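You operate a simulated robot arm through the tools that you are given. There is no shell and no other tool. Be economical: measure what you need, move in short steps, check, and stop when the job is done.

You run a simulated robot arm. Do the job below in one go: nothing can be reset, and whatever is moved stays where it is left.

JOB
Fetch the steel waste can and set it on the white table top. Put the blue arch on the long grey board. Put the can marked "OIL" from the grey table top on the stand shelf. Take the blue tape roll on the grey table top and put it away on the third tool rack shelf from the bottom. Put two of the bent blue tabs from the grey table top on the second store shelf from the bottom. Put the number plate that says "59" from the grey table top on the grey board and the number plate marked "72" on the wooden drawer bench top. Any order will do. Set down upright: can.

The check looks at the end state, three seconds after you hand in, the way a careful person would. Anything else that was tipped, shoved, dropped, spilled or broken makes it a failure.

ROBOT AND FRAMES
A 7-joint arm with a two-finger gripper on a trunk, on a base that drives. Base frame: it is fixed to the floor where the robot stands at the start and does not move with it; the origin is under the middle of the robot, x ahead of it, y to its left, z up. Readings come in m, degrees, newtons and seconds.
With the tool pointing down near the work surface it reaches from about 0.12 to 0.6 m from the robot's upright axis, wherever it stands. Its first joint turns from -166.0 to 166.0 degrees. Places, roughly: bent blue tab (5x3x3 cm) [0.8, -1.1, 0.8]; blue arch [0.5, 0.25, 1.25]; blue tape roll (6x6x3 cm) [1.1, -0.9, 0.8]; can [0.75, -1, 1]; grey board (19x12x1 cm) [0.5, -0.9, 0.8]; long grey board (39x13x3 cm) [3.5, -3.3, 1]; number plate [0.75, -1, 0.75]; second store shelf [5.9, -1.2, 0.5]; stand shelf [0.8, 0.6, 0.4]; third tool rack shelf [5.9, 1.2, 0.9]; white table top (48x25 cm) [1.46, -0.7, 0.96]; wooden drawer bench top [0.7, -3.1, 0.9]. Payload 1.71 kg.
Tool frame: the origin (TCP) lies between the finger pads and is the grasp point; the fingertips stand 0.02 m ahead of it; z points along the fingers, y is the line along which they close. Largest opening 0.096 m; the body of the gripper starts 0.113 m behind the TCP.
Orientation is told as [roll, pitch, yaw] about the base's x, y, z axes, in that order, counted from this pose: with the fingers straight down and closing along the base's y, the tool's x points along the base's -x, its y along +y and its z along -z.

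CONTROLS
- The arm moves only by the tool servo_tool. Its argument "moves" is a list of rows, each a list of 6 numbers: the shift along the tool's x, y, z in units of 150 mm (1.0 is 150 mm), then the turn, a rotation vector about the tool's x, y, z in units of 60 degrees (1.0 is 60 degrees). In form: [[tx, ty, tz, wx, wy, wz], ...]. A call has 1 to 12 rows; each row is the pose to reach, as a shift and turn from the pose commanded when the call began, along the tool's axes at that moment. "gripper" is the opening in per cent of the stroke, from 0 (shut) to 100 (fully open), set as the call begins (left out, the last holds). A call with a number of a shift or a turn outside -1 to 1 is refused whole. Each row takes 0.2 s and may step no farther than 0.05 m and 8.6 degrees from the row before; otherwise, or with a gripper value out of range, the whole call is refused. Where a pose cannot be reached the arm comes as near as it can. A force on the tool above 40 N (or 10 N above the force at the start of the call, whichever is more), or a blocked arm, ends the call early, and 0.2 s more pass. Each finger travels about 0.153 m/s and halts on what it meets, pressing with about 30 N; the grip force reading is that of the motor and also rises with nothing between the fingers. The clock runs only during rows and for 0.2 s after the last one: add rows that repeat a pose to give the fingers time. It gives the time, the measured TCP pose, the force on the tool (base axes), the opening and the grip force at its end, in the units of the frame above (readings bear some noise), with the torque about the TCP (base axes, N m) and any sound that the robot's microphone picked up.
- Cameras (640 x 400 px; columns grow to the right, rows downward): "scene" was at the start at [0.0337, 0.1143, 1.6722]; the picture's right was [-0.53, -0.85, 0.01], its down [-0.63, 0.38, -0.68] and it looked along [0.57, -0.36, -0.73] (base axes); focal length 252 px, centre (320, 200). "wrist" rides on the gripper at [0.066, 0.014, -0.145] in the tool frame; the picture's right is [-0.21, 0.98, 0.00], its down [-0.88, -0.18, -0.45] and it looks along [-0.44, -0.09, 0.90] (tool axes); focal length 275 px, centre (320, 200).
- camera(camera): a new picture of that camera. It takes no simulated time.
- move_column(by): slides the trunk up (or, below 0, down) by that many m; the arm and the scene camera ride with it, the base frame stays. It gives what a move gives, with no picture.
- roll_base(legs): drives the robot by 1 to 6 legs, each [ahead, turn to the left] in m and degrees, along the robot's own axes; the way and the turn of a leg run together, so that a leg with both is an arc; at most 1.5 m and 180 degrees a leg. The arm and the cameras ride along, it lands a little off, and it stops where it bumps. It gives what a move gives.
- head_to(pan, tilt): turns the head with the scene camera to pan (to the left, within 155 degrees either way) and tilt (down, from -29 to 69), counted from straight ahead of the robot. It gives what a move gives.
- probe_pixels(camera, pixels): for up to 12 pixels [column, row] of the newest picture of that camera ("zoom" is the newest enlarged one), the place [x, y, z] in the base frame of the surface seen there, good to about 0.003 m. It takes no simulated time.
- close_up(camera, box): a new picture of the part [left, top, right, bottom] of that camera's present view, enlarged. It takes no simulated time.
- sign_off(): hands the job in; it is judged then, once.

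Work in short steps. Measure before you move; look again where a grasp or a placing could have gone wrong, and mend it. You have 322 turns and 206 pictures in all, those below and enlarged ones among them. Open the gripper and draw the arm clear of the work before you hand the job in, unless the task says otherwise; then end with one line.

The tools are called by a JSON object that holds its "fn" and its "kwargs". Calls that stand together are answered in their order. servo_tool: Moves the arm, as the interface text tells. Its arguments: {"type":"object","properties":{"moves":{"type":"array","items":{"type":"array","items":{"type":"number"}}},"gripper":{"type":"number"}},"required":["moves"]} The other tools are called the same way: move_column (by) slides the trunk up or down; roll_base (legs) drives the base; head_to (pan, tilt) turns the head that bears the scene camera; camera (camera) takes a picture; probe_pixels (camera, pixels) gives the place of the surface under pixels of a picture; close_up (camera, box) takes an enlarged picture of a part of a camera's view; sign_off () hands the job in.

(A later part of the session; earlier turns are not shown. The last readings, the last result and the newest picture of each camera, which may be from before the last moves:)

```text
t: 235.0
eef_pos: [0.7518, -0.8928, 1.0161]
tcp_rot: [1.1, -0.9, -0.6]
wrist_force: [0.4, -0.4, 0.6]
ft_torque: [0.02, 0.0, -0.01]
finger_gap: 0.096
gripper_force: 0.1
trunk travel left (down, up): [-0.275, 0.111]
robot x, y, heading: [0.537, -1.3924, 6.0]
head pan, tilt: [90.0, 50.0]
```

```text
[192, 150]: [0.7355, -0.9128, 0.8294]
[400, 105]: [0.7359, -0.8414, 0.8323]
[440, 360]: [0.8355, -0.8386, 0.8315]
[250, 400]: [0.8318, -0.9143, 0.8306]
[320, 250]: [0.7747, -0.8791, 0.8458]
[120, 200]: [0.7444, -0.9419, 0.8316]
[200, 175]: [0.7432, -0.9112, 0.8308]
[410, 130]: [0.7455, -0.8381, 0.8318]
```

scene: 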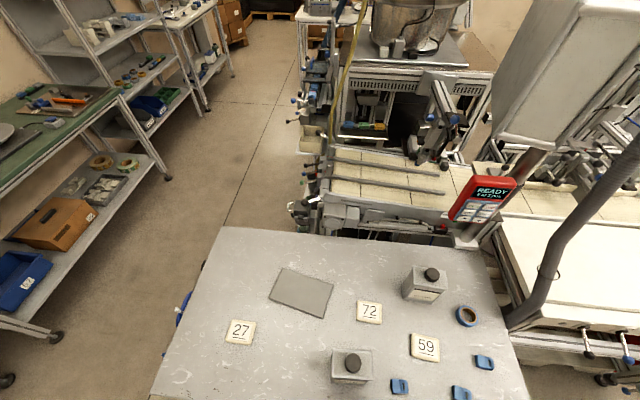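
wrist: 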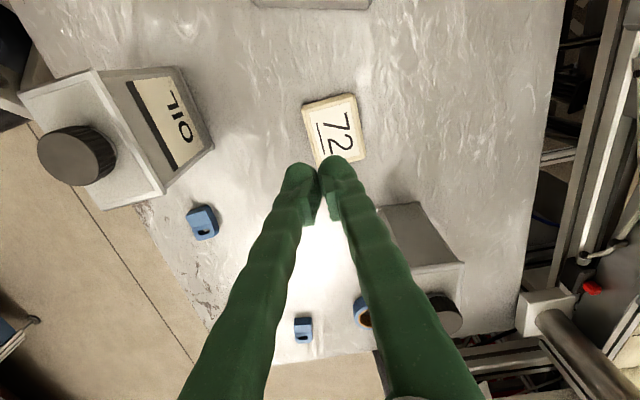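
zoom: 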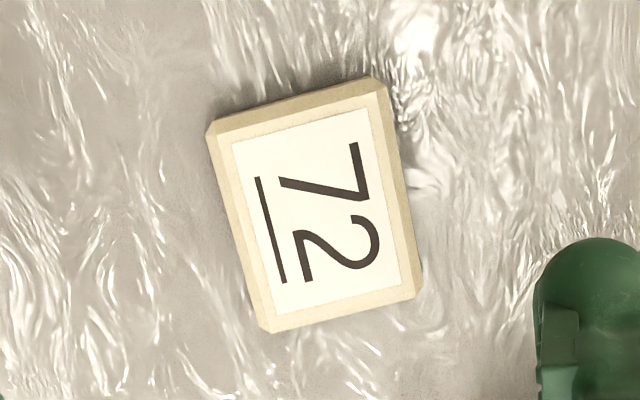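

The plate is now at about (0.758, −0.880), rotated about +4°. I'll go slightly lower this time.

{"fn": "servo_tool", "kwargs": {"moves": [[-0.04, 0.085, 0.25, 0, 0.015, -0.07], [-0.04, 0.085, 0.5, 0, 0.015, -0.07], [-0.04, 0.085, 0.75, 0, 0.015, -0.07]]}}

{"fn": "close_up", "kwargs": {"camera": "wrist", "box": [200, 60, 460, 260]}}

{"fn": "probe_pixels", "kwargs": {"camera": "zoom", "pixels": [[300, 180], [200, 140], [380, 130], [210, 250]]}}

```text
t: 235.8
eef_pos: [0.7594, -0.8772, 0.9008]
tcp_rot: [1.0, -0.1, 3.6]
wrist_force: [1.2, -0.1, 0.3]
ft_torque: [-0.05, 0.03, 0.04]
finger_gap: 0.096
gripper_force: 0.1
trunk travel left (down, up): [-0.275, 0.111]
robot x, y, heading: [0.5371, -1.3926, 6.1]
head pan, tilt: [90.0, 50.0]
```

```text
2.00 times, centred on (330, 160) of wrist
```

zoom: 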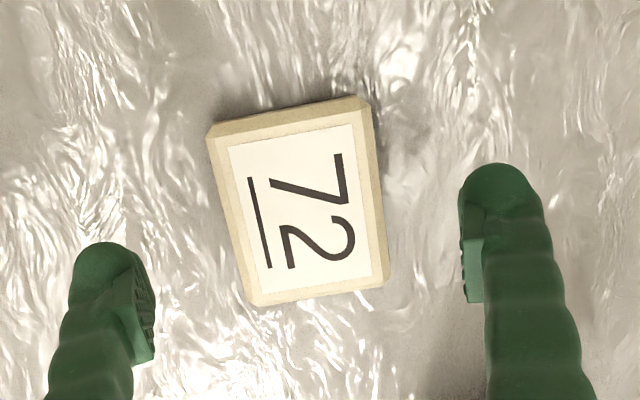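

```text
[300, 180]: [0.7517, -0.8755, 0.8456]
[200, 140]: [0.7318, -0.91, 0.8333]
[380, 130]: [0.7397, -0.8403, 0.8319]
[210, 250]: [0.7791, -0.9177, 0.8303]
```

{"fn": "servo_tool", "kwargs": {"moves": [[-0.015, 0.01, 0.15, 0, 0, 0], [-0.015, 0.01, 0.27, 0, 0, 0], [-0.015, 0.01, 0.325, 0, 0, 0]]}}

{"fn": "servo_tool", "kwargs": {"moves": [[0, 0, 0, 0, 0, 0], [0, 0, 0, 0, 0, 0], [0, 0, 0, 0, 0, 0]], "gripper": 0}}

```text
t: 236.6
eef_pos: [0.7628, -0.8749, 0.8532]
tcp_rot: [0.9, -0.1, 3.7]
wrist_force: [0.8, -0.6, 0.9]
ft_torque: [0.02, 0.0, -0.01]
finger_gap: 0.096
gripper_force: 0.1
trunk travel left (down, up): [-0.275, 0.111]
robot x, y, heading: [0.5341, -1.3926, 6.2]
head pan, tilt: [90.0, 50.0]
```

```text
t: 237.4
eef_pos: [0.7613, -0.8739, 0.8538]
tcp_rot: [0.9, -0.1, 3.7]
wrist_force: [-0.6, 0.7, 0.2]
ft_torque: [-0.05, -0.04, 0.0]
finger_gap: 0.0608
gripper_force: 29.9
trunk travel left (down, up): [-0.275, 0.111]
robot x, y, heading: [0.5313, -1.3904, 6.1]
head pan, tilt: [90.0, 50.0]
```

Gripped plate 72 (60.8 mm). Lift and bring it to the front carry pose.

{"fn": "servo_tool", "kwargs": {"moves": [[0, 0, -0.2, 0, 0, 0], [0, 0, -0.5, 0, 0, 0], [0, 0, -0.8, 0, 0, 0], [0, 0, -1, 0, 0, 0]]}}

{"fn": "servo_tool", "kwargs": {"moves": [[-0.2, -0.2, -0.15, 0, 0, 0], [-0.4, -0.4, -0.3, 0, 0, 0], [-0.6, -0.6, -0.45, 0, 0, 0], [-0.8, -0.8, -0.6, 0, 0, 0], [-0.8, -1, -0.7, 0, 0, 0]]}}

{"fn": "servo_tool", "kwargs": {"moves": [[0, -0.3, 0, 0, 0, 0], [0, -0.6, 0, 0, 0, 0], [0, -0.8, 0, 0, 0, 0], [0.2, -1, 0, 0, 0, 0]]}}

{"fn": "camera", "kwargs": {"camera": "wrist"}}

```text
t: 238.4
eef_pos: [0.7646, -0.8798, 1.0021]
tcp_rot: [0.9, -0.2, 3.7]
wrist_force: [0.7, -0.7, 0.3]
ft_torque: [0.0, -0.02, -0.03]
finger_gap: 0.0607
gripper_force: 30.0
trunk travel left (down, up): [-0.275, 0.111]
robot x, y, heading: [0.533, -1.3914, 5.9]
head pan, tilt: [90.0, 50.0]
```

```text
t: 239.6
eef_pos: [0.8936, -1.0262, 1.1079]
tcp_rot: [1.0, -0.2, 3.7]
wrist_force: [0.5, -0.1, 0.0]
ft_torque: [0.06, -0.02, 0.01]
finger_gap: 0.0605
gripper_force: 30.3
trunk travel left (down, up): [-0.275, 0.111]
robot x, y, heading: [0.5355, -1.393, 5.9]
head pan, tilt: [90.0, 50.0]
```

```text
t: 240.6
eef_pos: [0.8682, -1.1773, 1.1072]
tcp_rot: [1.0, -0.3, 3.8]
wrist_force: [0.1, -0.3, -0.3]
ft_torque: [0.02, -0.06, 0.02]
finger_gap: 0.0606
gripper_force: 29.9
trunk travel left (down, up): [-0.275, 0.111]
robot x, y, heading: [0.5353, -1.3895, 5.9]
head pan, tilt: [90.0, 50.0]
```

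```text
114 pictures are left
```

wrist: 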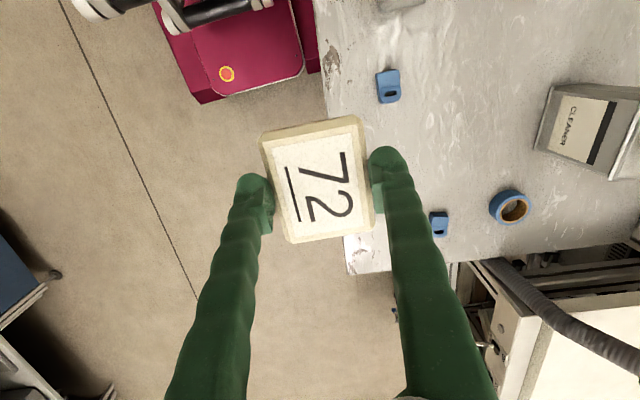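

Raise a bit more, then back out west, turn, and drive to the wooden bench.

{"fn": "servo_tool", "kwargs": {"moves": [[0, -0.25, -0.2, 0, 0, 0], [0, -0.5, -0.4, 0, 0, 0], [0, -0.7, -0.7, 0, 0, 0]]}}

{"fn": "roll_base", "kwargs": {"legs": [[-0.7, 0], [0, -57], [1.2, 0], [0, -39]]}}

{"fn": "head_to", "kwargs": {"pan": 15, "tilt": 40}}

{"fn": "camera", "kwargs": {"camera": "scene"}}

```text
refused: row 3 steps farther than a row can; nothing moved
```

```text
t: 255.7
eef_pos: [0.6835, -2.7391, 1.1055]
tcp_rot: [1.0, -0.1, -95.6]
wrist_force: [0.2, 0.0, -0.8]
ft_torque: [-0.02, -0.03, -0.01]
finger_gap: 0.0605
gripper_force: 30.1
trunk travel left (down, up): [-0.275, 0.111]
robot x, y, heading: [0.5255, -2.3731, -93.2]
head pan, tilt: [90.0, 50.0]
```

```text
t: 257.1
eef_pos: [0.6827, -2.7232, 1.1117]
tcp_rot: [1.1, -1.0, -95.6]
wrist_force: [-0.3, 0.1, -0.1]
ft_torque: [-0.02, -0.02, 0.01]
finger_gap: 0.0603
gripper_force: 29.7
trunk travel left (down, up): [-0.275, 0.111]
robot x, y, heading: [0.5249, -2.373, -93.3]
head pan, tilt: [15.0, 40.0]
```

```text
113 pictures are left
```

scene: 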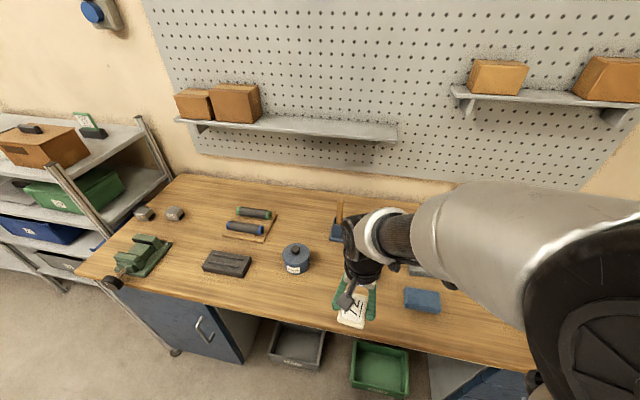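

The bench is ahead. I'll probe free spots near (315,290) and the neighbouring items.

{"fn": "probe_pixels", "kwargs": {"camera": "scene", "pixels": [[315, 290], [300, 265], [260, 295], [330, 312], [422, 298], [345, 285], [320, 240]]}}

{"fn": "camera", "kwargs": {"camera": "wrist"}}

```text
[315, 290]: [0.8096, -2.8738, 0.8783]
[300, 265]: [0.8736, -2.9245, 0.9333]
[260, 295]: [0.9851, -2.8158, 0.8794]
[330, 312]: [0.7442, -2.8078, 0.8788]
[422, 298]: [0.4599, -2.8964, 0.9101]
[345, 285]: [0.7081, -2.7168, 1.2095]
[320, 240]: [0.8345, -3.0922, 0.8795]
```

```text
112 pictures are left
```

wrist: 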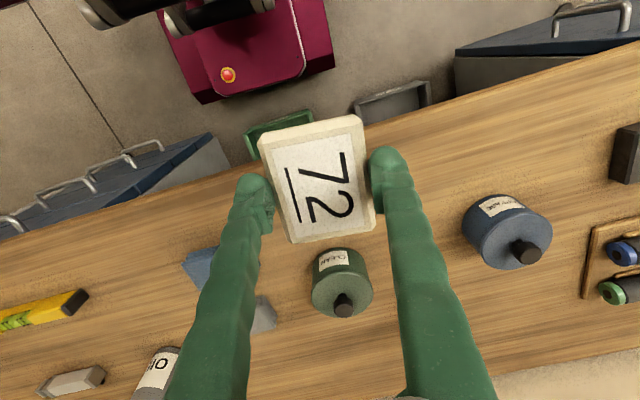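

{"fn": "probe_pixels", "kwargs": {"camera": "wrist", "pixels": [[342, 280], [372, 290], [400, 150], [430, 130], [440, 260], [470, 250], [400, 120], [210, 260], [390, 250]]}}

```text
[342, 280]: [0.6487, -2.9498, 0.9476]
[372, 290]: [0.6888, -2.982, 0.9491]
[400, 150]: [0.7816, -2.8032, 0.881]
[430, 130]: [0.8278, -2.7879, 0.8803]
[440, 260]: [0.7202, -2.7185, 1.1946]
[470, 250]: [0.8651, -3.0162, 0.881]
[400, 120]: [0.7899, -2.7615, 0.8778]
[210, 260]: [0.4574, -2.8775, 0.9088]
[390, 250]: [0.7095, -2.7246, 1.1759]
```

I'll place it at (0.765, −2.835), between the tins.

{"fn": "servo_tool", "kwargs": {"moves": [[-0.2, 0.15, 0.1, 0, 0.01, 0], [-0.4, 0.35, 0.2, 0, 0.015, 0], [-0.55, 0.5, 0.4, 0, 0.015, 0], [-0.69, 0.62, 0.6, 0, 0.015, 0], [-0.69, 0.62, 0.9, 0, 0.015, 0]]}}

{"fn": "camera", "kwargs": {"camera": "wrist"}}

```text
t: 258.3
eef_pos: [0.768, -2.8391, 0.9773]
tcp_rot: [1.1, -0.1, -95.9]
wrist_force: [1.0, -0.5, -0.1]
ft_torque: [0.04, 0.02, -0.01]
finger_gap: 0.0605
gripper_force: 30.5
trunk travel left (down, up): [-0.275, 0.111]
robot x, y, heading: [0.5279, -2.3758, -93.0]
head pan, tilt: [15.0, 40.0]
```

```text
111 pictures are left
```

wrist: 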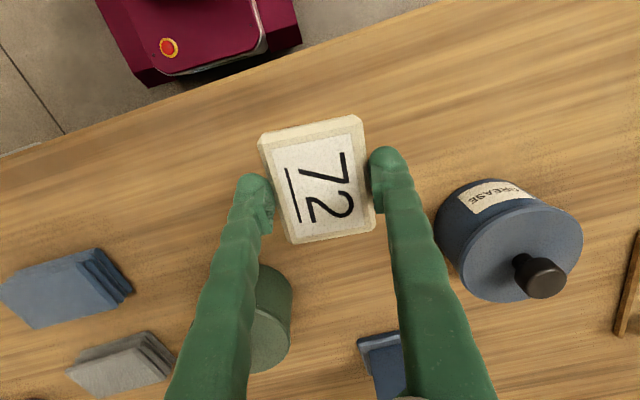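

Clear of both tins. Lower to contact and release.

{"fn": "servo_tool", "kwargs": {"moves": [[0, 0, 0.25, 0, 0, 0], [0, 0, 0.45, 0, 0, 0], [0, 0, 0.5, 0, 0, 0], [0, 0, 0.515, 0, 0, 0]]}}

{"fn": "servo_tool", "kwargs": {"moves": [[0, 0, 0, 0, 0, 0], [0, 0, 0, 0, 0, 0]], "gripper": 85}}

{"fn": "servo_tool", "kwargs": {"moves": [[0, 0, -0.2, 0, 0, 0], [0, 0, -0.5, 0, 0, 0], [0, 0, -0.8, 0, 0, 0], [0, 0, -1, 0, 0, 0]]}}

{"fn": "camera", "kwargs": {"camera": "wrist"}}

```text
t: 259.3
eef_pos: [0.7692, -2.8388, 0.9045]
tcp_rot: [1.0, -0.1, -95.5]
wrist_force: [-0.7, 0.7, 8.2]
ft_torque: [0.03, 0.24, 0.01]
finger_gap: 0.0606
gripper_force: 30.2
trunk travel left (down, up): [-0.275, 0.111]
robot x, y, heading: [0.5258, -2.3741, -93.8]
head pan, tilt: [15.0, 40.0]
```

```text
t: 259.9
eef_pos: [0.7697, -2.8395, 0.9015]
tcp_rot: [1.0, -0.1, -95.6]
wrist_force: [-0.5, 0.0, -0.7]
ft_torque: [0.0, -0.01, 0.0]
finger_gap: 0.0817
gripper_force: 0.1
trunk travel left (down, up): [-0.275, 0.111]
robot x, y, heading: [0.527, -2.3765, -93.1]
head pan, tilt: [15.0, 40.0]
```

```text
t: 260.9
eef_pos: [0.768, -2.8386, 1.0556]
tcp_rot: [1.0, -0.1, -95.7]
wrist_force: [0.3, 0.7, 0.6]
ft_torque: [0.0, -0.01, 0.01]
finger_gap: 0.0815
gripper_force: 0.1
trunk travel left (down, up): [-0.275, 0.111]
robot x, y, heading: [0.5292, -2.3752, -93.0]
head pan, tilt: [15.0, 40.0]
```

```text
110 pictures are left
```

wrist: 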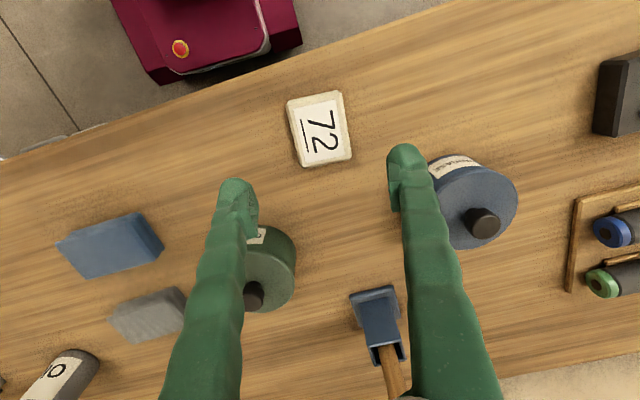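

Plate 72 is on the bench. I'll retract and retrace the drive back to the grey table for the OIL can.

{"fn": "servo_tool", "kwargs": {"moves": [[0.25, 0, -0.2, 0, 0, 0], [0.5, 0, -0.4, 0, 0, 0], [0.75, -0.1, -0.5, 0, 0, 0], [0.85, -0.3, -0.6, 0, 0, 0]], "gripper": 100}}

{"fn": "roll_base", "kwargs": {"legs": [[0, 42], [-1.2, 0], [0, 57]]}}

```text
t: 261.9
eef_pos: [0.7325, -2.7056, 1.1397]
tcp_rot: [0.9, -0.2, -95.6]
wrist_force: [-0.5, 0.5, 0.0]
ft_torque: [-0.01, -0.03, 0.01]
finger_gap: 0.0961
gripper_force: 0.1
trunk travel left (down, up): [-0.275, 0.111]
robot x, y, heading: [0.5264, -2.3772, -93.3]
head pan, tilt: [15.0, 40.0]
```

```text
t: 273.7
eef_pos: [0.0797, -1.1805, 1.1383]
tcp_rot: [1.0, -0.2, 1.8]
wrist_force: [-0.4, -0.1, 0.3]
ft_torque: [-0.01, -0.01, 0.01]
finger_gap: 0.0961
gripper_force: 0.1
trunk travel left (down, up): [-0.275, 0.111]
robot x, y, heading: [-0.2217, -1.4309, 4.3]
head pan, tilt: [15.0, 40.0]
```

{"fn": "roll_base", "kwargs": {"legs": [[0, -2], [0.62, 0]]}}

{"fn": "camera", "kwargs": {"camera": "wrist"}}

```text
t: 277.8
eef_pos: [0.6793, -1.1761, 1.1491]
tcp_rot: [1.1, -1.8, -0.5]
wrist_force: [0.9, 0.3, 1.0]
ft_torque: [-0.02, 0.07, 0.02]
finger_gap: 0.0957
gripper_force: 0.0
trunk travel left (down, up): [-0.275, 0.111]
robot x, y, heading: [0.399, -1.4132, 1.3]
head pan, tilt: [15.0, 40.0]
```

```text
109 pictures are left
```

wrist: 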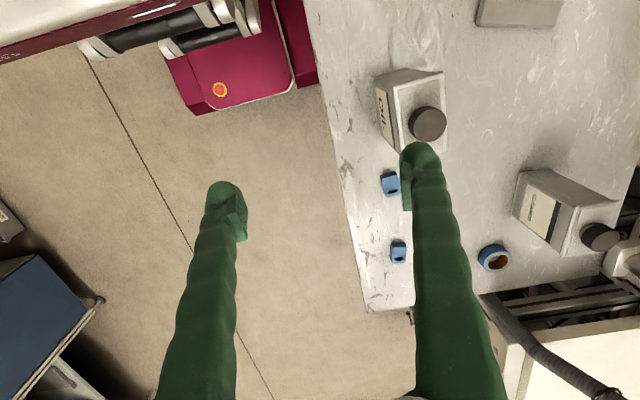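

Tilt the tool 35° forward while moving beside and above the can.

{"fn": "servo_tool", "kwargs": {"moves": [[0.05, 0.15, 0, 0, -0.13, 0], [0.15, 0.35, 0, 0, -0.26, 0], [0.25, 0.55, 0, 0, -0.39, 0], [0.35, 0.7, 0, 0, -0.5, 0], [0.45, 0.86, 0, 0, -0.58, 0]]}}

{"fn": "camera", "kwargs": {"camera": "wrist"}}

```text
t: 279.0
eef_pos: [0.6199, -1.0447, 1.1461]
tcp_rot: [1.3, -36.4, -1.3]
wrist_force: [-0.9, 0.4, 0.7]
ft_torque: [0.0, -0.02, -0.01]
finger_gap: 0.0959
gripper_force: 0.0
trunk travel left (down, up): [-0.275, 0.111]
robot x, y, heading: [0.399, -1.4121, 1.6]
head pan, tilt: [15.0, 40.0]
```

```text
108 pictures are left
```

wrist: 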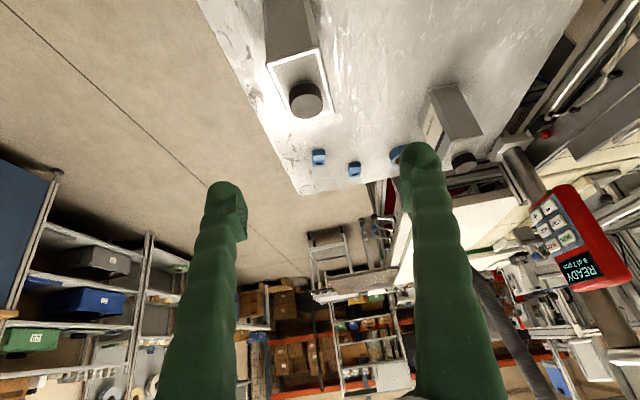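

{"fn": "probe_pixels", "kwargs": {"camera": "wrist", "pixels": [[306, 97], [272, 66], [316, 54], [286, 113], [329, 105], [325, 45], [268, 30]]}}

```text
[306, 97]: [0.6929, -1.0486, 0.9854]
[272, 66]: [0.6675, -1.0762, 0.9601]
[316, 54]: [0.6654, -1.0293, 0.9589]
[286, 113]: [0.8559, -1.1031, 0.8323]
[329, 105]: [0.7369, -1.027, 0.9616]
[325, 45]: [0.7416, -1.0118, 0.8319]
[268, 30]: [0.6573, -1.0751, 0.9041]
```

Can centre is (0.707, −1.052) with its body top at z 0.96. Descend straddling it.

{"fn": "servo_tool", "kwargs": {"moves": [[0.05, -0.02, 0.2, 0, 0, 0], [0.1, -0.03, 0.4, 0, 0, 0], [0.15, -0.04, 0.6, 0, 0, 0], [0.21, -0.05, 0.76, 0, 0, 0]]}}

{"fn": "servo_tool", "kwargs": {"moves": [[0.05, 0, 0.2, 0, 0, 0], [0.1, 0, 0.4, 0, 0, 0], [0.16, 0, 0.6, 0, 0, 0], [0.21, 0, 0.76, 0, 0, 0]]}}

{"fn": "camera", "kwargs": {"camera": "wrist"}}

```text
t: 280.0
eef_pos: [0.6609, -1.051, 1.0344]
tcp_rot: [1.4, -36.2, -1.3]
wrist_force: [0.8, 0.2, 0.3]
ft_torque: [-0.03, 0.11, -0.01]
finger_gap: 0.096
gripper_force: 0.1
trunk travel left (down, up): [-0.275, 0.111]
robot x, y, heading: [0.3955, -1.4103, 1.5]
head pan, tilt: [15.0, 40.0]
```

```text
t: 281.0
eef_pos: [0.7033, -1.0523, 0.9289]
tcp_rot: [1.3, -36.4, -1.3]
wrist_force: [-0.2, 0.5, -0.2]
ft_torque: [0.0, -0.01, -0.02]
finger_gap: 0.0959
gripper_force: 0.1
trunk travel left (down, up): [-0.275, 0.111]
robot x, y, heading: [0.399, -1.4154, 1.3]
head pan, tilt: [15.0, 40.0]
```

```text
107 pictures are left
```

wrist: 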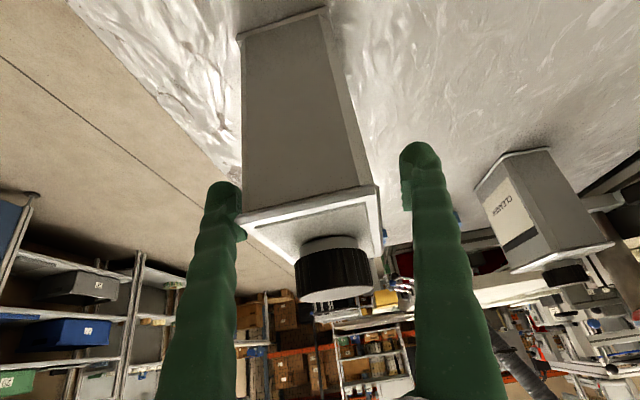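

Lower 2 cm more and close.

{"fn": "servo_tool", "kwargs": {"moves": [[0.08, -0.02, 0.107, 0, 0, 0]]}}

{"fn": "servo_tool", "kwargs": {"moves": [[0, 0, 0, 0, 0, 0], [0, 0, 0, 0, 0, 0], [0, 0, 0, 0, 0, 0]], "gripper": 0}}

{"fn": "servo_tool", "kwargs": {"moves": [[-0.06, 0, -0.08, 0, 0, 0], [-0.12, 0, -0.16, 0, 0, 0], [-0.18, 0, -0.24, 0, 0, 0]]}}

{"fn": "camera", "kwargs": {"camera": "wrist"}}

```text
t: 281.4
eef_pos: [0.7049, -1.0524, 0.907]
tcp_rot: [1.3, -36.3, -1.2]
wrist_force: [0.3, 0.6, 0.0]
ft_torque: [0.01, -0.01, 0.01]
finger_gap: 0.0961
gripper_force: 0.0
trunk travel left (down, up): [-0.275, 0.111]
robot x, y, heading: [0.3963, -1.4127, 1.6]
head pan, tilt: [15.0, 40.0]
```

```text
t: 282.2
eef_pos: [0.7041, -1.0537, 0.9096]
tcp_rot: [1.4, -36.4, -1.4]
wrist_force: [-2.7, -1.9, 6.2]
ft_torque: [0.08, 0.17, -0.06]
finger_gap: 0.0712
gripper_force: 29.7
trunk travel left (down, up): [-0.275, 0.111]
robot x, y, heading: [0.3966, -1.4091, 1.6]
head pan, tilt: [15.0, 40.0]
```

```text
t: 283.0
eef_pos: [0.7045, -1.0545, 0.9523]
tcp_rot: [1.3, -36.4, -1.3]
wrist_force: [-0.2, 0.2, -2.9]
ft_torque: [0.02, -0.03, -0.01]
finger_gap: 0.0707
gripper_force: 30.2
trunk travel left (down, up): [-0.275, 0.111]
robot x, y, heading: [0.4016, -1.4146, 1.2]
head pan, tilt: [15.0, 40.0]
```

```text
106 pictures are left
```

wrist: 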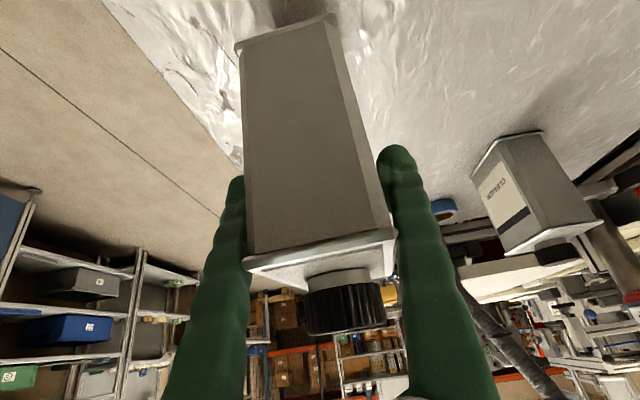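

The OIL can is held. Raise and swing it clear of the table.

{"fn": "servo_tool", "kwargs": {"moves": [[-0.15, 0, -0.2, 0, 0, 0], [-0.3, 0, -0.4, 0, 0, 0], [-0.45, 0, -0.6, 0, 0, 0], [-0.59, 0, -0.8, 0, 0, 0]]}}

{"fn": "servo_tool", "kwargs": {"moves": [[0, -0.25, 0, 0, 0, 0], [0, -0.5, 0, 0, 0, 0], [-0.05, -0.75, 0, 0, 0, 0], [-0.1, -1, 0, 0, 0, 0]]}}

{"fn": "servo_tool", "kwargs": {"moves": [[0, -0.25, 0, 0, 0, 0], [0, -0.5, 0, 0, 0, 0], [0, -0.75, 0, 0, 0, 0]]}}

```text
t: 284.0
eef_pos: [0.7008, -1.0556, 1.1043]
tcp_rot: [1.4, -36.5, -1.3]
wrist_force: [0.7, -0.5, -2.7]
ft_torque: [0.0, -0.03, 0.01]
finger_gap: 0.0699
gripper_force: 30.1
trunk travel left (down, up): [-0.275, 0.111]
robot x, y, heading: [0.3992, -1.4113, 1.5]
head pan, tilt: [15.0, 40.0]
```

```text
t: 285.0
eef_pos: [0.7226, -1.1922, 1.1139]
tcp_rot: [1.2, -36.4, -1.3]
wrist_force: [-0.9, -0.3, -4.3]
ft_torque: [-0.01, 0.02, 0.06]
finger_gap: 0.0695
gripper_force: 30.1
out of reach, approached as far as the arm can: row 4
trunk travel left (down, up): [-0.275, 0.111]
robot x, y, heading: [0.4002, -1.4115, 1.4]
head pan, tilt: [15.0, 40.0]
```

```text
t: 285.8
eef_pos: [0.7643, -1.2672, 1.1544]
tcp_rot: [1.3, -36.2, -1.5]
wrist_force: [-0.2, -0.3, -3.5]
ft_torque: [0.0, -0.02, 0.04]
finger_gap: 0.0693
gripper_force: 30.0
out of reach, approached as far as the arm can: row 1, 2, 3
trunk travel left (down, up): [-0.275, 0.111]
robot x, y, heading: [0.4007, -1.4136, 1.3]
head pan, tilt: [15.0, 40.0]
```

The finger gap is creeping down slightly, so I'll check for slip.

{"fn": "camera", "kwargs": {"camera": "wrist"}}

```text
105 pictures are left
```

wrist: 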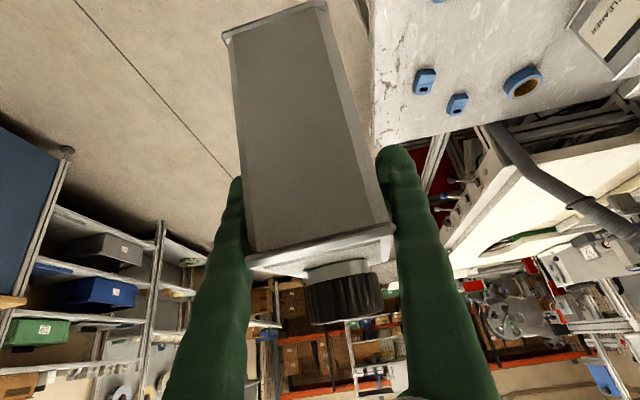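

The grip is stable (the can body is about 7 cm deep). I'll back out west, then drive north to the stand.

{"fn": "roll_base", "kwargs": {"legs": [[-0.82, 0], [0, 88.7], [1.5, 0]]}}

{"fn": "head_to", "kwargs": {"pan": -40, "tilt": 35}}

{"fn": "camera", "kwargs": {"camera": "scene"}}

```text
t: 288.1
eef_pos: [0.5539, -1.273, 1.1638]
tcp_rot: [0.6, -36.4, -2.9]
wrist_force: [0.0, 0.5, -3.9]
ft_torque: [-0.07, 0.07, 0.0]
finger_gap: 0.0672
gripper_force: 30.0
trunk travel left (down, up): [-0.275, 0.111]
robot x, y, heading: [0.2016, -1.419, -8.2]
head pan, tilt: [15.0, 40.0]
stopped in leg 1: the robot was blocked; the commanded pose is now the measured one
```

```text
t: 289.4
eef_pos: [0.5504, -1.2763, 1.1642]
tcp_rot: [0.7, -36.8, -2.9]
wrist_force: [0.0, 0.3, -3.5]
ft_torque: [0.02, -0.04, -0.02]
finger_gap: 0.0668
gripper_force: 30.1
trunk travel left (down, up): [-0.275, 0.111]
robot x, y, heading: [0.2069, -1.418, -8.1]
head pan, tilt: [-40.0, 35.0]
```

```text
104 pictures are left
```

scene: 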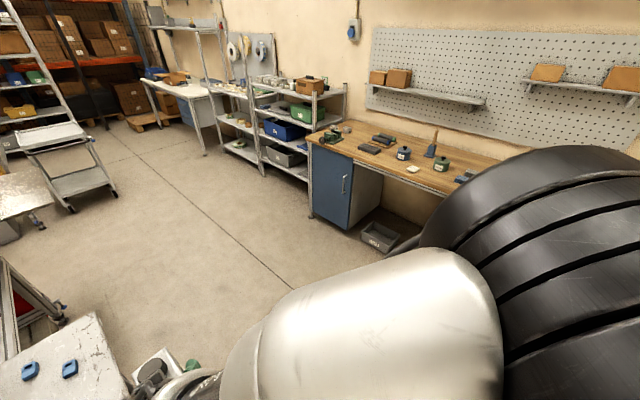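

The base was blocked while backing: something touches the rear-left. I'll look there.

{"fn": "head_to", "kwargs": {"pan": 140, "tilt": 60}}

{"fn": "camera", "kwargs": {"camera": "scene"}}

{"fn": "head_to", "kwargs": {"pan": 100, "tilt": 60}}

{"fn": "camera", "kwargs": {"camera": "scene"}}

```text
t: 292.0
eef_pos: [0.5526, -1.2773, 1.1629]
tcp_rot: [0.7, -36.7, -2.8]
wrist_force: [0.0, 0.6, -3.0]
ft_torque: [0.01, -0.01, 0.0]
finger_gap: 0.0668
gripper_force: 30.0
trunk travel left (down, up): [-0.275, 0.111]
robot x, y, heading: [0.2019, -1.4218, -8.1]
head pan, tilt: [140.0, 60.0]
```

```text
103 pictures are left
```

scene: 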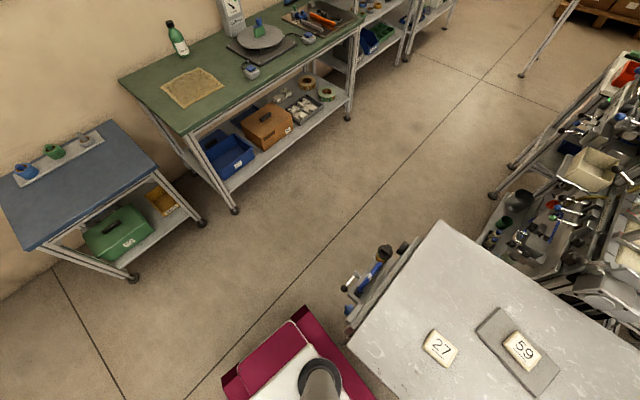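

```text
t: 293.1
eef_pos: [0.5521, -1.2769, 1.1632]
tcp_rot: [0.7, -36.6, -2.8]
wrist_force: [0.1, -0.9, -4.0]
ft_torque: [0.0, 0.0, 0.0]
finger_gap: 0.0665
gripper_force: 30.0
trunk travel left (down, up): [-0.275, 0.111]
robot x, y, heading: [0.2015, -1.4173, -8.4]
head pan, tilt: [100.0, 60.0]
```

```text
102 pictures are left
```

scene: 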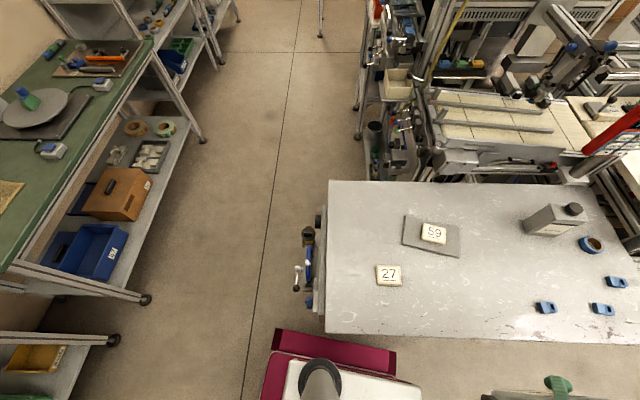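

{"fn": "camera", "kwargs": {"camera": "wrist"}}

{"fn": "probe_pixels", "kwargs": {"camera": "scene", "pixels": [[333, 185], [327, 330], [632, 340], [395, 355], [300, 265], [275, 335], [345, 372], [230, 300]]}}

```text
101 pictures are left
```

wrist: 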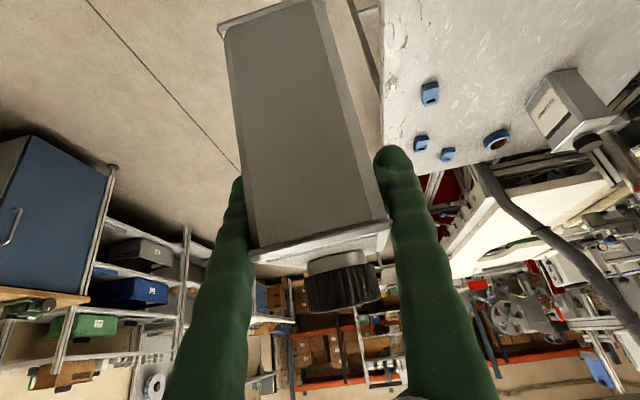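

```text
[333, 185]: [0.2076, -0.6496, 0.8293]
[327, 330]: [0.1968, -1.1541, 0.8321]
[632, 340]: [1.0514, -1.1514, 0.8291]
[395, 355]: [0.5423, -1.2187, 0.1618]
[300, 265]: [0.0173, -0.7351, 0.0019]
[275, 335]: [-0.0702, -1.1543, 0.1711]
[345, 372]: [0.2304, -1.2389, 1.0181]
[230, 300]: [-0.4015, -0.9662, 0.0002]
```

The table's SW corner region is touching the base side. I'll pull forward and away to y≈−1.6, straighten, then back out west along y≈−1.6.

{"fn": "roll_base", "kwargs": {"legs": [[0.25, -10], [0.45, 0], [0, 18]]}}

```text
t: 298.6
eef_pos: [1.1885, -1.416, 1.1635]
tcp_rot: [0.5, -36.4, 5.7]
wrist_force: [0.1, 0.0, -4.4]
ft_torque: [0.03, 0.03, 0.01]
finger_gap: 0.0658
gripper_force: 29.6
trunk travel left (down, up): [-0.275, 0.111]
robot x, y, heading: [0.8583, -1.6076, 0.5]
head pan, tilt: [100.0, 60.0]
```

{"fn": "roll_base", "kwargs": {"legs": [[-1.28, 0], [0, 89.5], [1.5, 0]]}}

{"fn": "head_to", "kwargs": {"pan": -45, "tilt": 45}}

{"fn": "camera", "kwargs": {"camera": "scene"}}

```text
t: 317.9
eef_pos: [-0.6528, 0.2418, 1.1734]
tcp_rot: [1.0, -37.7, 95.0]
wrist_force: [0.2, 0.1, -2.0]
ft_torque: [-0.07, 0.03, 0.01]
finger_gap: 0.0649
gripper_force: 30.0
trunk travel left (down, up): [-0.275, 0.111]
robot x, y, heading: [-0.4579, -0.0708, 89.9]
head pan, tilt: [100.0, 60.0]
```

```text
t: 320.2
eef_pos: [-0.6577, 0.2291, 1.1848]
tcp_rot: [2.1, -39.4, 94.4]
wrist_force: [0.2, -1.0, -4.4]
ft_torque: [-0.02, 0.01, 0.0]
finger_gap: 0.0649
gripper_force: 30.0
trunk travel left (down, up): [-0.275, 0.111]
robot x, y, heading: [-0.4582, -0.0734, 90.2]
head pan, tilt: [-45.0, 45.0]
```

```text
100 pictures are left
```

scene: 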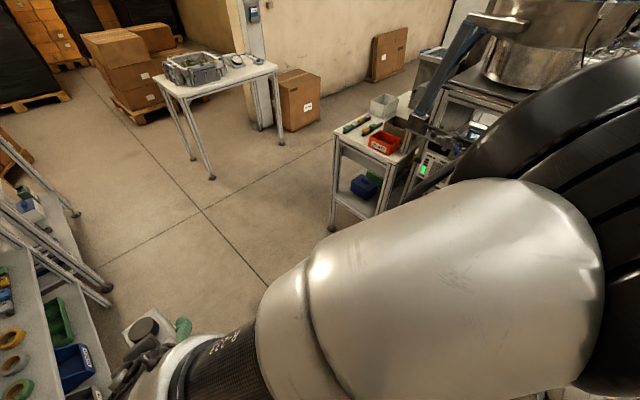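

{"fn": "probe_pixels", "kwargs": {"camera": "scene", "pixels": [[336, 133], [385, 160], [332, 225], [350, 205], [365, 185], [105, 290], [80, 215], [35, 250], [400, 95], [340, 200], [375, 213], [100, 380]]}}

{"fn": "close_up", "kwargs": {"camera": "scene", "box": [310, 80, 450, 250]}}

```text
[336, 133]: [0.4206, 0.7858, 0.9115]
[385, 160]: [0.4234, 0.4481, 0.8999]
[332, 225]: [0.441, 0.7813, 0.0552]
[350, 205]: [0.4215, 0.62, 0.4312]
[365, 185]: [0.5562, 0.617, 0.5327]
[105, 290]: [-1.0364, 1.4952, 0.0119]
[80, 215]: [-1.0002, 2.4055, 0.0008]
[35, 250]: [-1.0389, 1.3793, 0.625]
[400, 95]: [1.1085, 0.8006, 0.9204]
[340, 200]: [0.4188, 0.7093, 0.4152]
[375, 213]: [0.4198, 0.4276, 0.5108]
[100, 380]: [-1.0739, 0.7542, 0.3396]
```

```text
2.35 times, centred on (380, 165) of scene
```

zoom: 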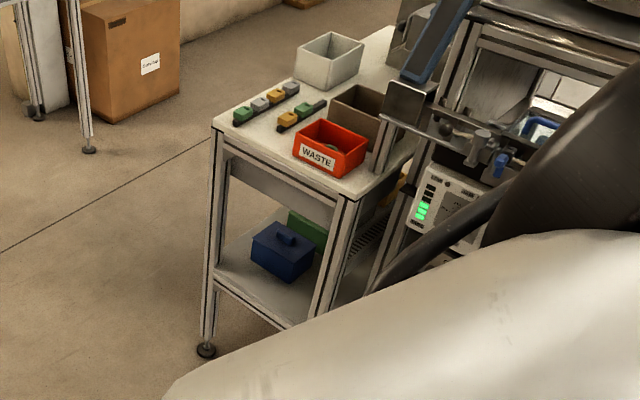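

The stand spans x≥0.42 and y 0.43–0.79, with its shelf at z≈0.42 and a blue box on it at about (0.55, 0.62). I'll park facing it.

{"fn": "roll_base", "kwargs": {"legs": [[0.75, 0], [0, -90], [0.33, 0]]}}

{"fn": "head_to", "kwargs": {"pan": 10, "tilt": 55}}

{"fn": "camera", "kwargs": {"camera": "scene"}}

{"fn": "camera", "kwargs": {"camera": "wrist"}}

```text
t: 331.0
eef_pos: [0.1705, 0.8517, 1.1821]
tcp_rot: [0.1, -37.7, 3.4]
wrist_force: [-0.2, 0.0, -4.6]
ft_torque: [-0.01, 0.01, -0.03]
finger_gap: 0.0646
gripper_force: 30.0
trunk travel left (down, up): [-0.275, 0.111]
robot x, y, heading: [-0.1337, 0.6593, -1.5]
head pan, tilt: [-45.0, 45.0]
```

```text
t: 332.2
eef_pos: [0.1531, 0.8516, 1.1873]
tcp_rot: [0.1, -38.7, 3.4]
wrist_force: [0.3, 0.8, -4.2]
ft_torque: [-0.01, 0.0, -0.01]
finger_gap: 0.0645
gripper_force: 30.1
trunk travel left (down, up): [-0.275, 0.111]
robot x, y, heading: [-0.1352, 0.6628, -1.1]
head pan, tilt: [10.0, 55.0]
```

```text
98 pictures are left
```

scene: 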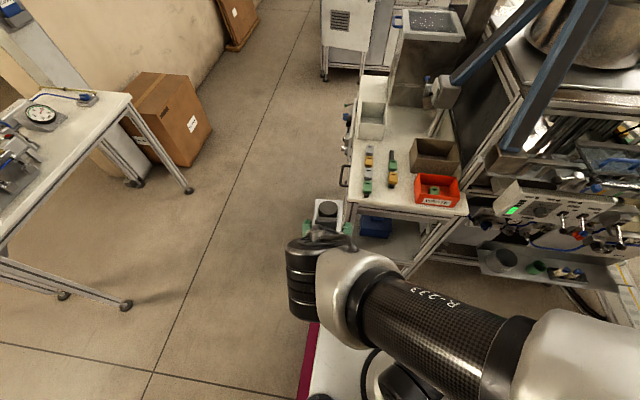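

```text
97 pictures are left
```

wrist: 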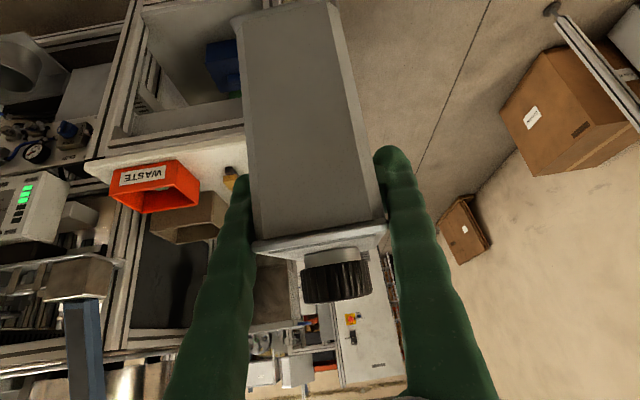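

I'll lower the trunk fully for reach and a better look under the stand top.

{"fn": "move_column", "kwargs": {"by": -0.27}}

{"fn": "head_to", "kwargs": {"pan": 5, "tilt": 50}}

{"fn": "camera", "kwargs": {"camera": "scene"}}

```text
t: 335.0
eef_pos: [0.1515, 0.8527, 0.9176]
tcp_rot: [0.0, -38.5, 3.5]
wrist_force: [-0.3, 0.0, -3.5]
ft_torque: [-0.04, -0.01, 0.0]
finger_gap: 0.0647
gripper_force: 29.6
trunk travel left (down, up): [-0.005, 0.381]
robot x, y, heading: [-0.1364, 0.6639, -1.3]
head pan, tilt: [10.0, 55.0]
```

```text
t: 335.6
eef_pos: [0.1535, 0.852, 0.9166]
tcp_rot: [-0.1, -38.6, 3.4]
wrist_force: [-0.2, 0.3, -2.8]
ft_torque: [0.02, 0.04, 0.01]
finger_gap: 0.0644
gripper_force: 30.0
trunk travel left (down, up): [-0.005, 0.381]
robot x, y, heading: [-0.1329, 0.6594, -1.6]
head pan, tilt: [5.0, 50.0]
```

```text
96 pictures are left
```

scene: 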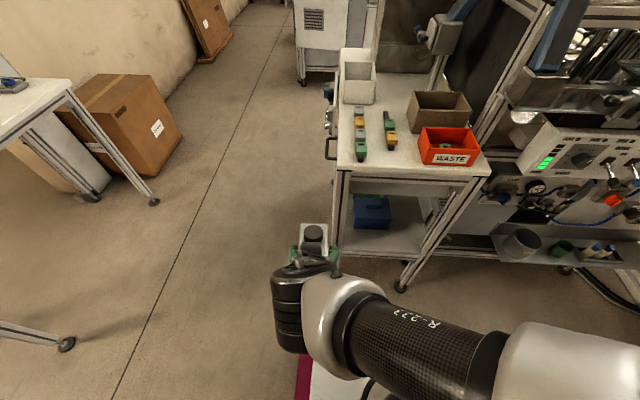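

{"fn": "close_up", "kwargs": {"camera": "scene", "box": [320, 160, 480, 300]}}

{"fn": "probe_pixels", "kwargs": {"camera": "scene", "pixels": [[400, 242], [418, 240], [390, 235], [360, 228], [385, 222], [370, 212], [350, 240], [410, 225], [415, 250], [388, 200], [430, 190], [395, 185]]}}

```text
2.86 times, centred on (400, 230) of scene
```

zoom: 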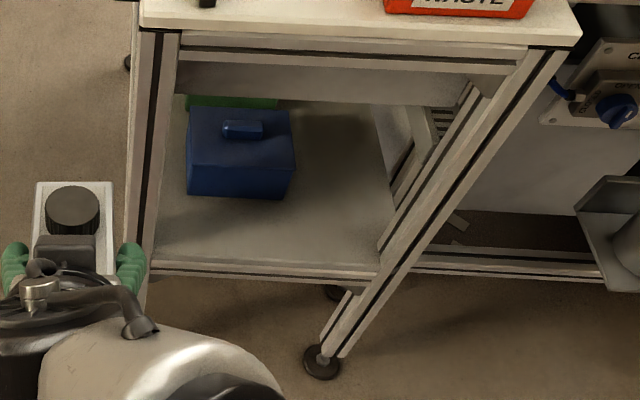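

```text
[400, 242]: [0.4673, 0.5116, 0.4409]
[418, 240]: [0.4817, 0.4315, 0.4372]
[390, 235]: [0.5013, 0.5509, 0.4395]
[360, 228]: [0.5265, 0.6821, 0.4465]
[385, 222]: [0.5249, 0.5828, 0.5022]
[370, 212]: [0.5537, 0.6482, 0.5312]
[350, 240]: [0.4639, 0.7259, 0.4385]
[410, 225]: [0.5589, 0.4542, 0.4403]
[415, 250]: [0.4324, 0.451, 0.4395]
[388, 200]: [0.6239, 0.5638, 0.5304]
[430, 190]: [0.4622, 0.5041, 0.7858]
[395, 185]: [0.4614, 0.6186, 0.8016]
```

The shelf surface is at z 0.44. The free area right of the blue box (box y≥0.575, x≥0.525) works, so I target (0.51, 0.515). Moving the can in front of it first.

{"fn": "servo_tool", "kwargs": {"moves": [[0.08, -0.25, 0.15, 0, 0, 0], [0.16, -0.5, 0.3, 0, 0, 0], [0.23, -0.75, 0.46, 0, 0, 0], [0.31, -0.99, 0.61, 0, 0, 0]]}}

{"fn": "servo_tool", "kwargs": {"moves": [[0.05, -0.25, 0.15, 0, 0, 0], [0.1, -0.5, 0.3, 0, 0, 0], [0.15, -0.75, 0.46, 0, 0, 0], [0.2, -0.99, 0.61, 0, 0, 0]]}}

{"fn": "camera", "kwargs": {"camera": "scene"}}

```text
t: 336.6
eef_pos: [0.2845, 0.7276, 0.8802]
tcp_rot: [0.1, -38.2, 3.1]
wrist_force: [0.4, 0.5, -4.0]
ft_torque: [0.03, 0.07, 0.01]
finger_gap: 0.0646
gripper_force: 29.6
out of reach, approached as far as the arm can: row 1, 2, 3, 4
trunk travel left (down, up): [-0.005, 0.381]
robot x, y, heading: [-0.1378, 0.6632, -1.5]
head pan, tilt: [5.0, 50.0]
```

```text
t: 337.6
eef_pos: [0.2993, 0.698, 0.8659]
tcp_rot: [-0.1, -38.5, 3.4]
wrist_force: [0.2, 0.5, -4.1]
ft_torque: [0.01, 0.0, 0.04]
finger_gap: 0.0644
gripper_force: 30.0
out of reach, approached as far as the arm can: row 1, 2, 3, 4
trunk travel left (down, up): [-0.005, 0.381]
robot x, y, heading: [-0.1341, 0.6624, -1.1]
head pan, tilt: [5.0, 50.0]
```

```text
94 pictures are left
```

scene: 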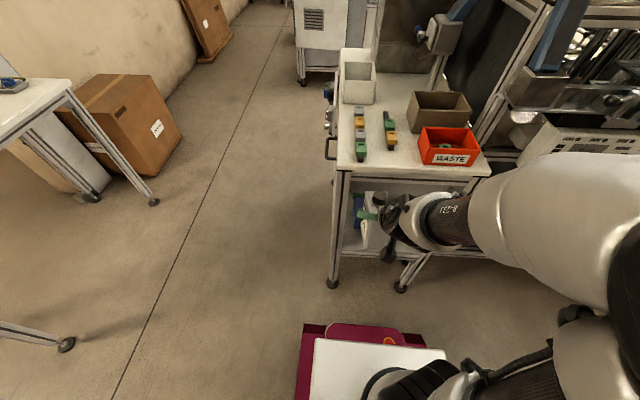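

The pose is too close to the trunk for this tilt, so I'll go outward and down instead.

{"fn": "servo_tool", "kwargs": {"moves": [[0.1, -0.15, 0.22, 0, 0, 0], [0.2, -0.3, 0.44, 0, 0, 0], [0.3, -0.46, 0.65, 0, 0, 0], [0.4, -0.61, 0.87, 0, 0, 0]]}}

{"fn": "camera", "kwargs": {"camera": "scene"}}

```text
t: 338.9
eef_pos: [0.3293, 0.7631, 0.7372]
tcp_rot: [-1.8, -40.0, 22.9]
wrist_force: [0.2, 1.4, -4.3]
ft_torque: [-0.13, 0.04, -0.09]
finger_gap: 0.0644
gripper_force: 30.0
out of reach, approached as far as the arm can: row 1, 2, 3
trunk travel left (down, up): [-0.005, 0.381]
robot x, y, heading: [-0.1363, 0.6647, -1.1]
head pan, tilt: [5.0, 50.0]
stopped in row 4: the arm was blocked; the commanded pose is now the measured one
```

```text
93 pictures are left
```

scene: 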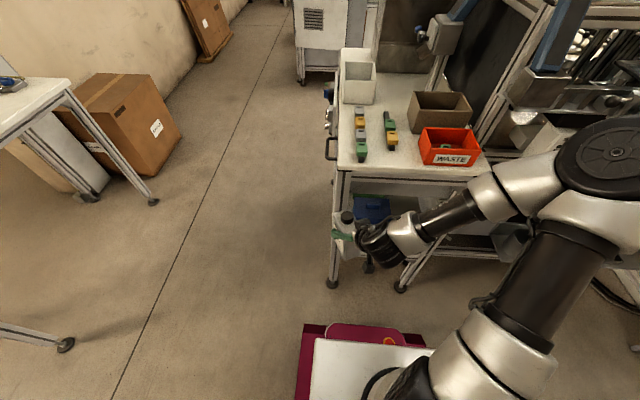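

{"fn": "probe_pixels", "kwargs": {"camera": "scene", "pixels": [[610, 150], [560, 180], [500, 190], [440, 220], [385, 245], [360, 230], [345, 220], [530, 290], [345, 255]]}}

{"fn": "close_up", "kwargs": {"camera": "scene", "box": [310, 160, 470, 300]}}

```text
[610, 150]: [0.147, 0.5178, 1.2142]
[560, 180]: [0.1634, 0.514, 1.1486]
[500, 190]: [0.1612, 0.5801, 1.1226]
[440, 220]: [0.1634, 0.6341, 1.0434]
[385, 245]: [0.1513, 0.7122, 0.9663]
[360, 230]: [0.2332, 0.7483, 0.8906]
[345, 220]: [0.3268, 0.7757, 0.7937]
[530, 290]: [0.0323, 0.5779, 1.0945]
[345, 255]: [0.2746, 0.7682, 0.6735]
```

```text
2.86 times, centred on (390, 230) of scene
```

zoom: 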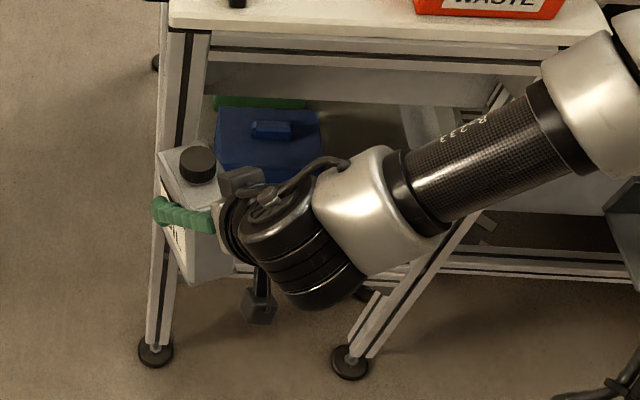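

The arm is folded too tightly here. I'll back the base away 0.35 m, set the arm at its final height extended forward, and drive the can in with the base.

{"fn": "roll_base", "kwargs": {"legs": [[-0.35, 0]]}}

{"fn": "servo_tool", "kwargs": {"moves": [[-0.2, -0.1, 0.1, 0, 0, 0], [-0.4, -0.2, 0.2, 0, 0, 0], [-0.6, -0.3, 0.3, 0, 0, 0]]}}

```text
t: 341.2
eef_pos: [-0.0193, 0.7703, 0.7375]
tcp_rot: [-1.7, -40.1, 22.9]
wrist_force: [0.5, -0.4, -3.3]
ft_torque: [-0.02, 0.02, -0.01]
finger_gap: 0.0644
gripper_force: 29.9
trunk travel left (down, up): [-0.005, 0.381]
robot x, y, heading: [-0.4829, 0.6698, -1.4]
head pan, tilt: [5.0, 50.0]
```

```text
t: 342.0
eef_pos: [0.0767, 0.7692, 0.7695]
tcp_rot: [-2.1, -41.0, 23.3]
wrist_force: [-0.3, 0.1, -3.0]
ft_torque: [-0.02, 0.02, 0.01]
finger_gap: 0.0641
gripper_force: 29.5
trunk travel left (down, up): [-0.005, 0.381]
robot x, y, heading: [-0.4879, 0.6693, -1.7]
head pan, tilt: [5.0, 50.0]
```

{"fn": "servo_tool", "kwargs": {"moves": [[0.05, -0.24, 0.08, 0.06, 0, 0.07], [0.1, -0.47, 0.15, 0.12, 0.005, 0.14], [0.15, -0.7, 0.22, 0.18, 0.008, 0.21], [0.2, -0.94, 0.3, 0.241, 0.01, 0.277]]}}

{"fn": "camera", "kwargs": {"camera": "wrist"}}

{"fn": "camera", "kwargs": {"camera": "scene"}}

```text
t: 343.0
eef_pos: [0.1368, 0.6377, 0.72]
tcp_rot: [-2.2, -40.9, 1.0]
wrist_force: [-0.1, -0.9, -4.6]
ft_torque: [-0.01, -0.02, -0.04]
finger_gap: 0.0643
gripper_force: 29.4
trunk travel left (down, up): [-0.005, 0.381]
robot x, y, heading: [-0.4857, 0.6675, -1.6]
head pan, tilt: [5.0, 50.0]
```

```text
91 pictures are left
```

wrist: 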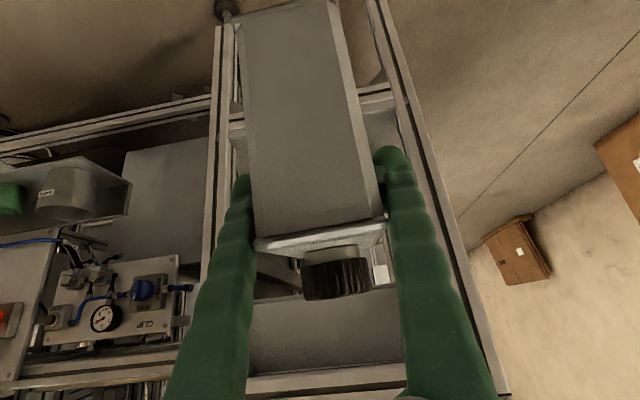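

```text
90 pictures are left
```

scene: 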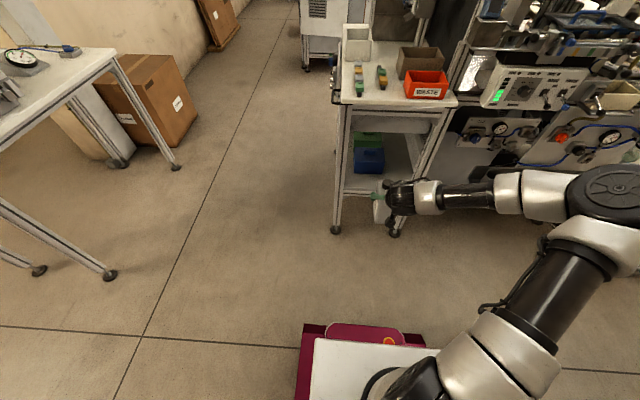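

{"fn": "servo_tool", "kwargs": {"moves": [[0.12, -0.16, 0.18, -0.02, 0.02, 0], [0.25, -0.32, 0.36, -0.04, 0.04, 0], [0.38, -0.48, 0.55, -0.058, 0.06, 0], [0.5, -0.65, 0.73, -0.058, 0.075, 0], [0.63, -0.81, 0.92, -0.058, 0.075, 0]]}}

{"fn": "camera", "kwargs": {"camera": "scene"}}

{"fn": "camera", "kwargs": {"camera": "wrist"}}

```text
t: 344.2
eef_pos: [0.1529, 0.5079, 0.5576]
tcp_rot: [1.2, -36.4, 1.1]
wrist_force: [0.0, 0.8, -3.4]
ft_torque: [-0.03, 0.01, 0.0]
finger_gap: 0.0644
gripper_force: 29.6
trunk travel left (down, up): [-0.005, 0.381]
robot x, y, heading: [-0.4816, 0.6737, -1.4]
head pan, tilt: [5.0, 50.0]
```

```text
89 pictures are left
```

scene: 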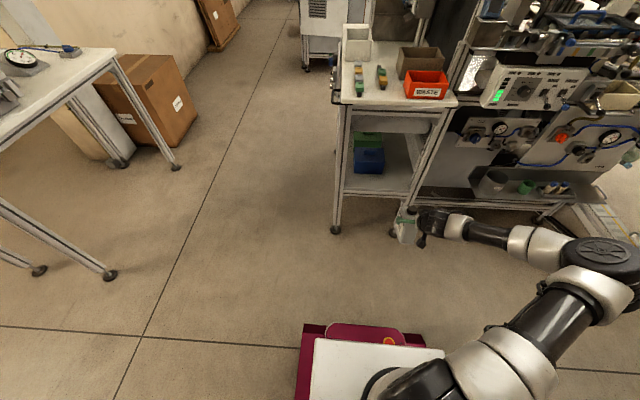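

```text
88 pictures are left
```

wrist: 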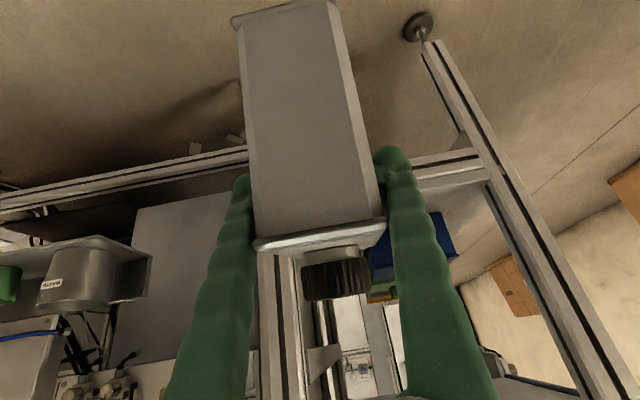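

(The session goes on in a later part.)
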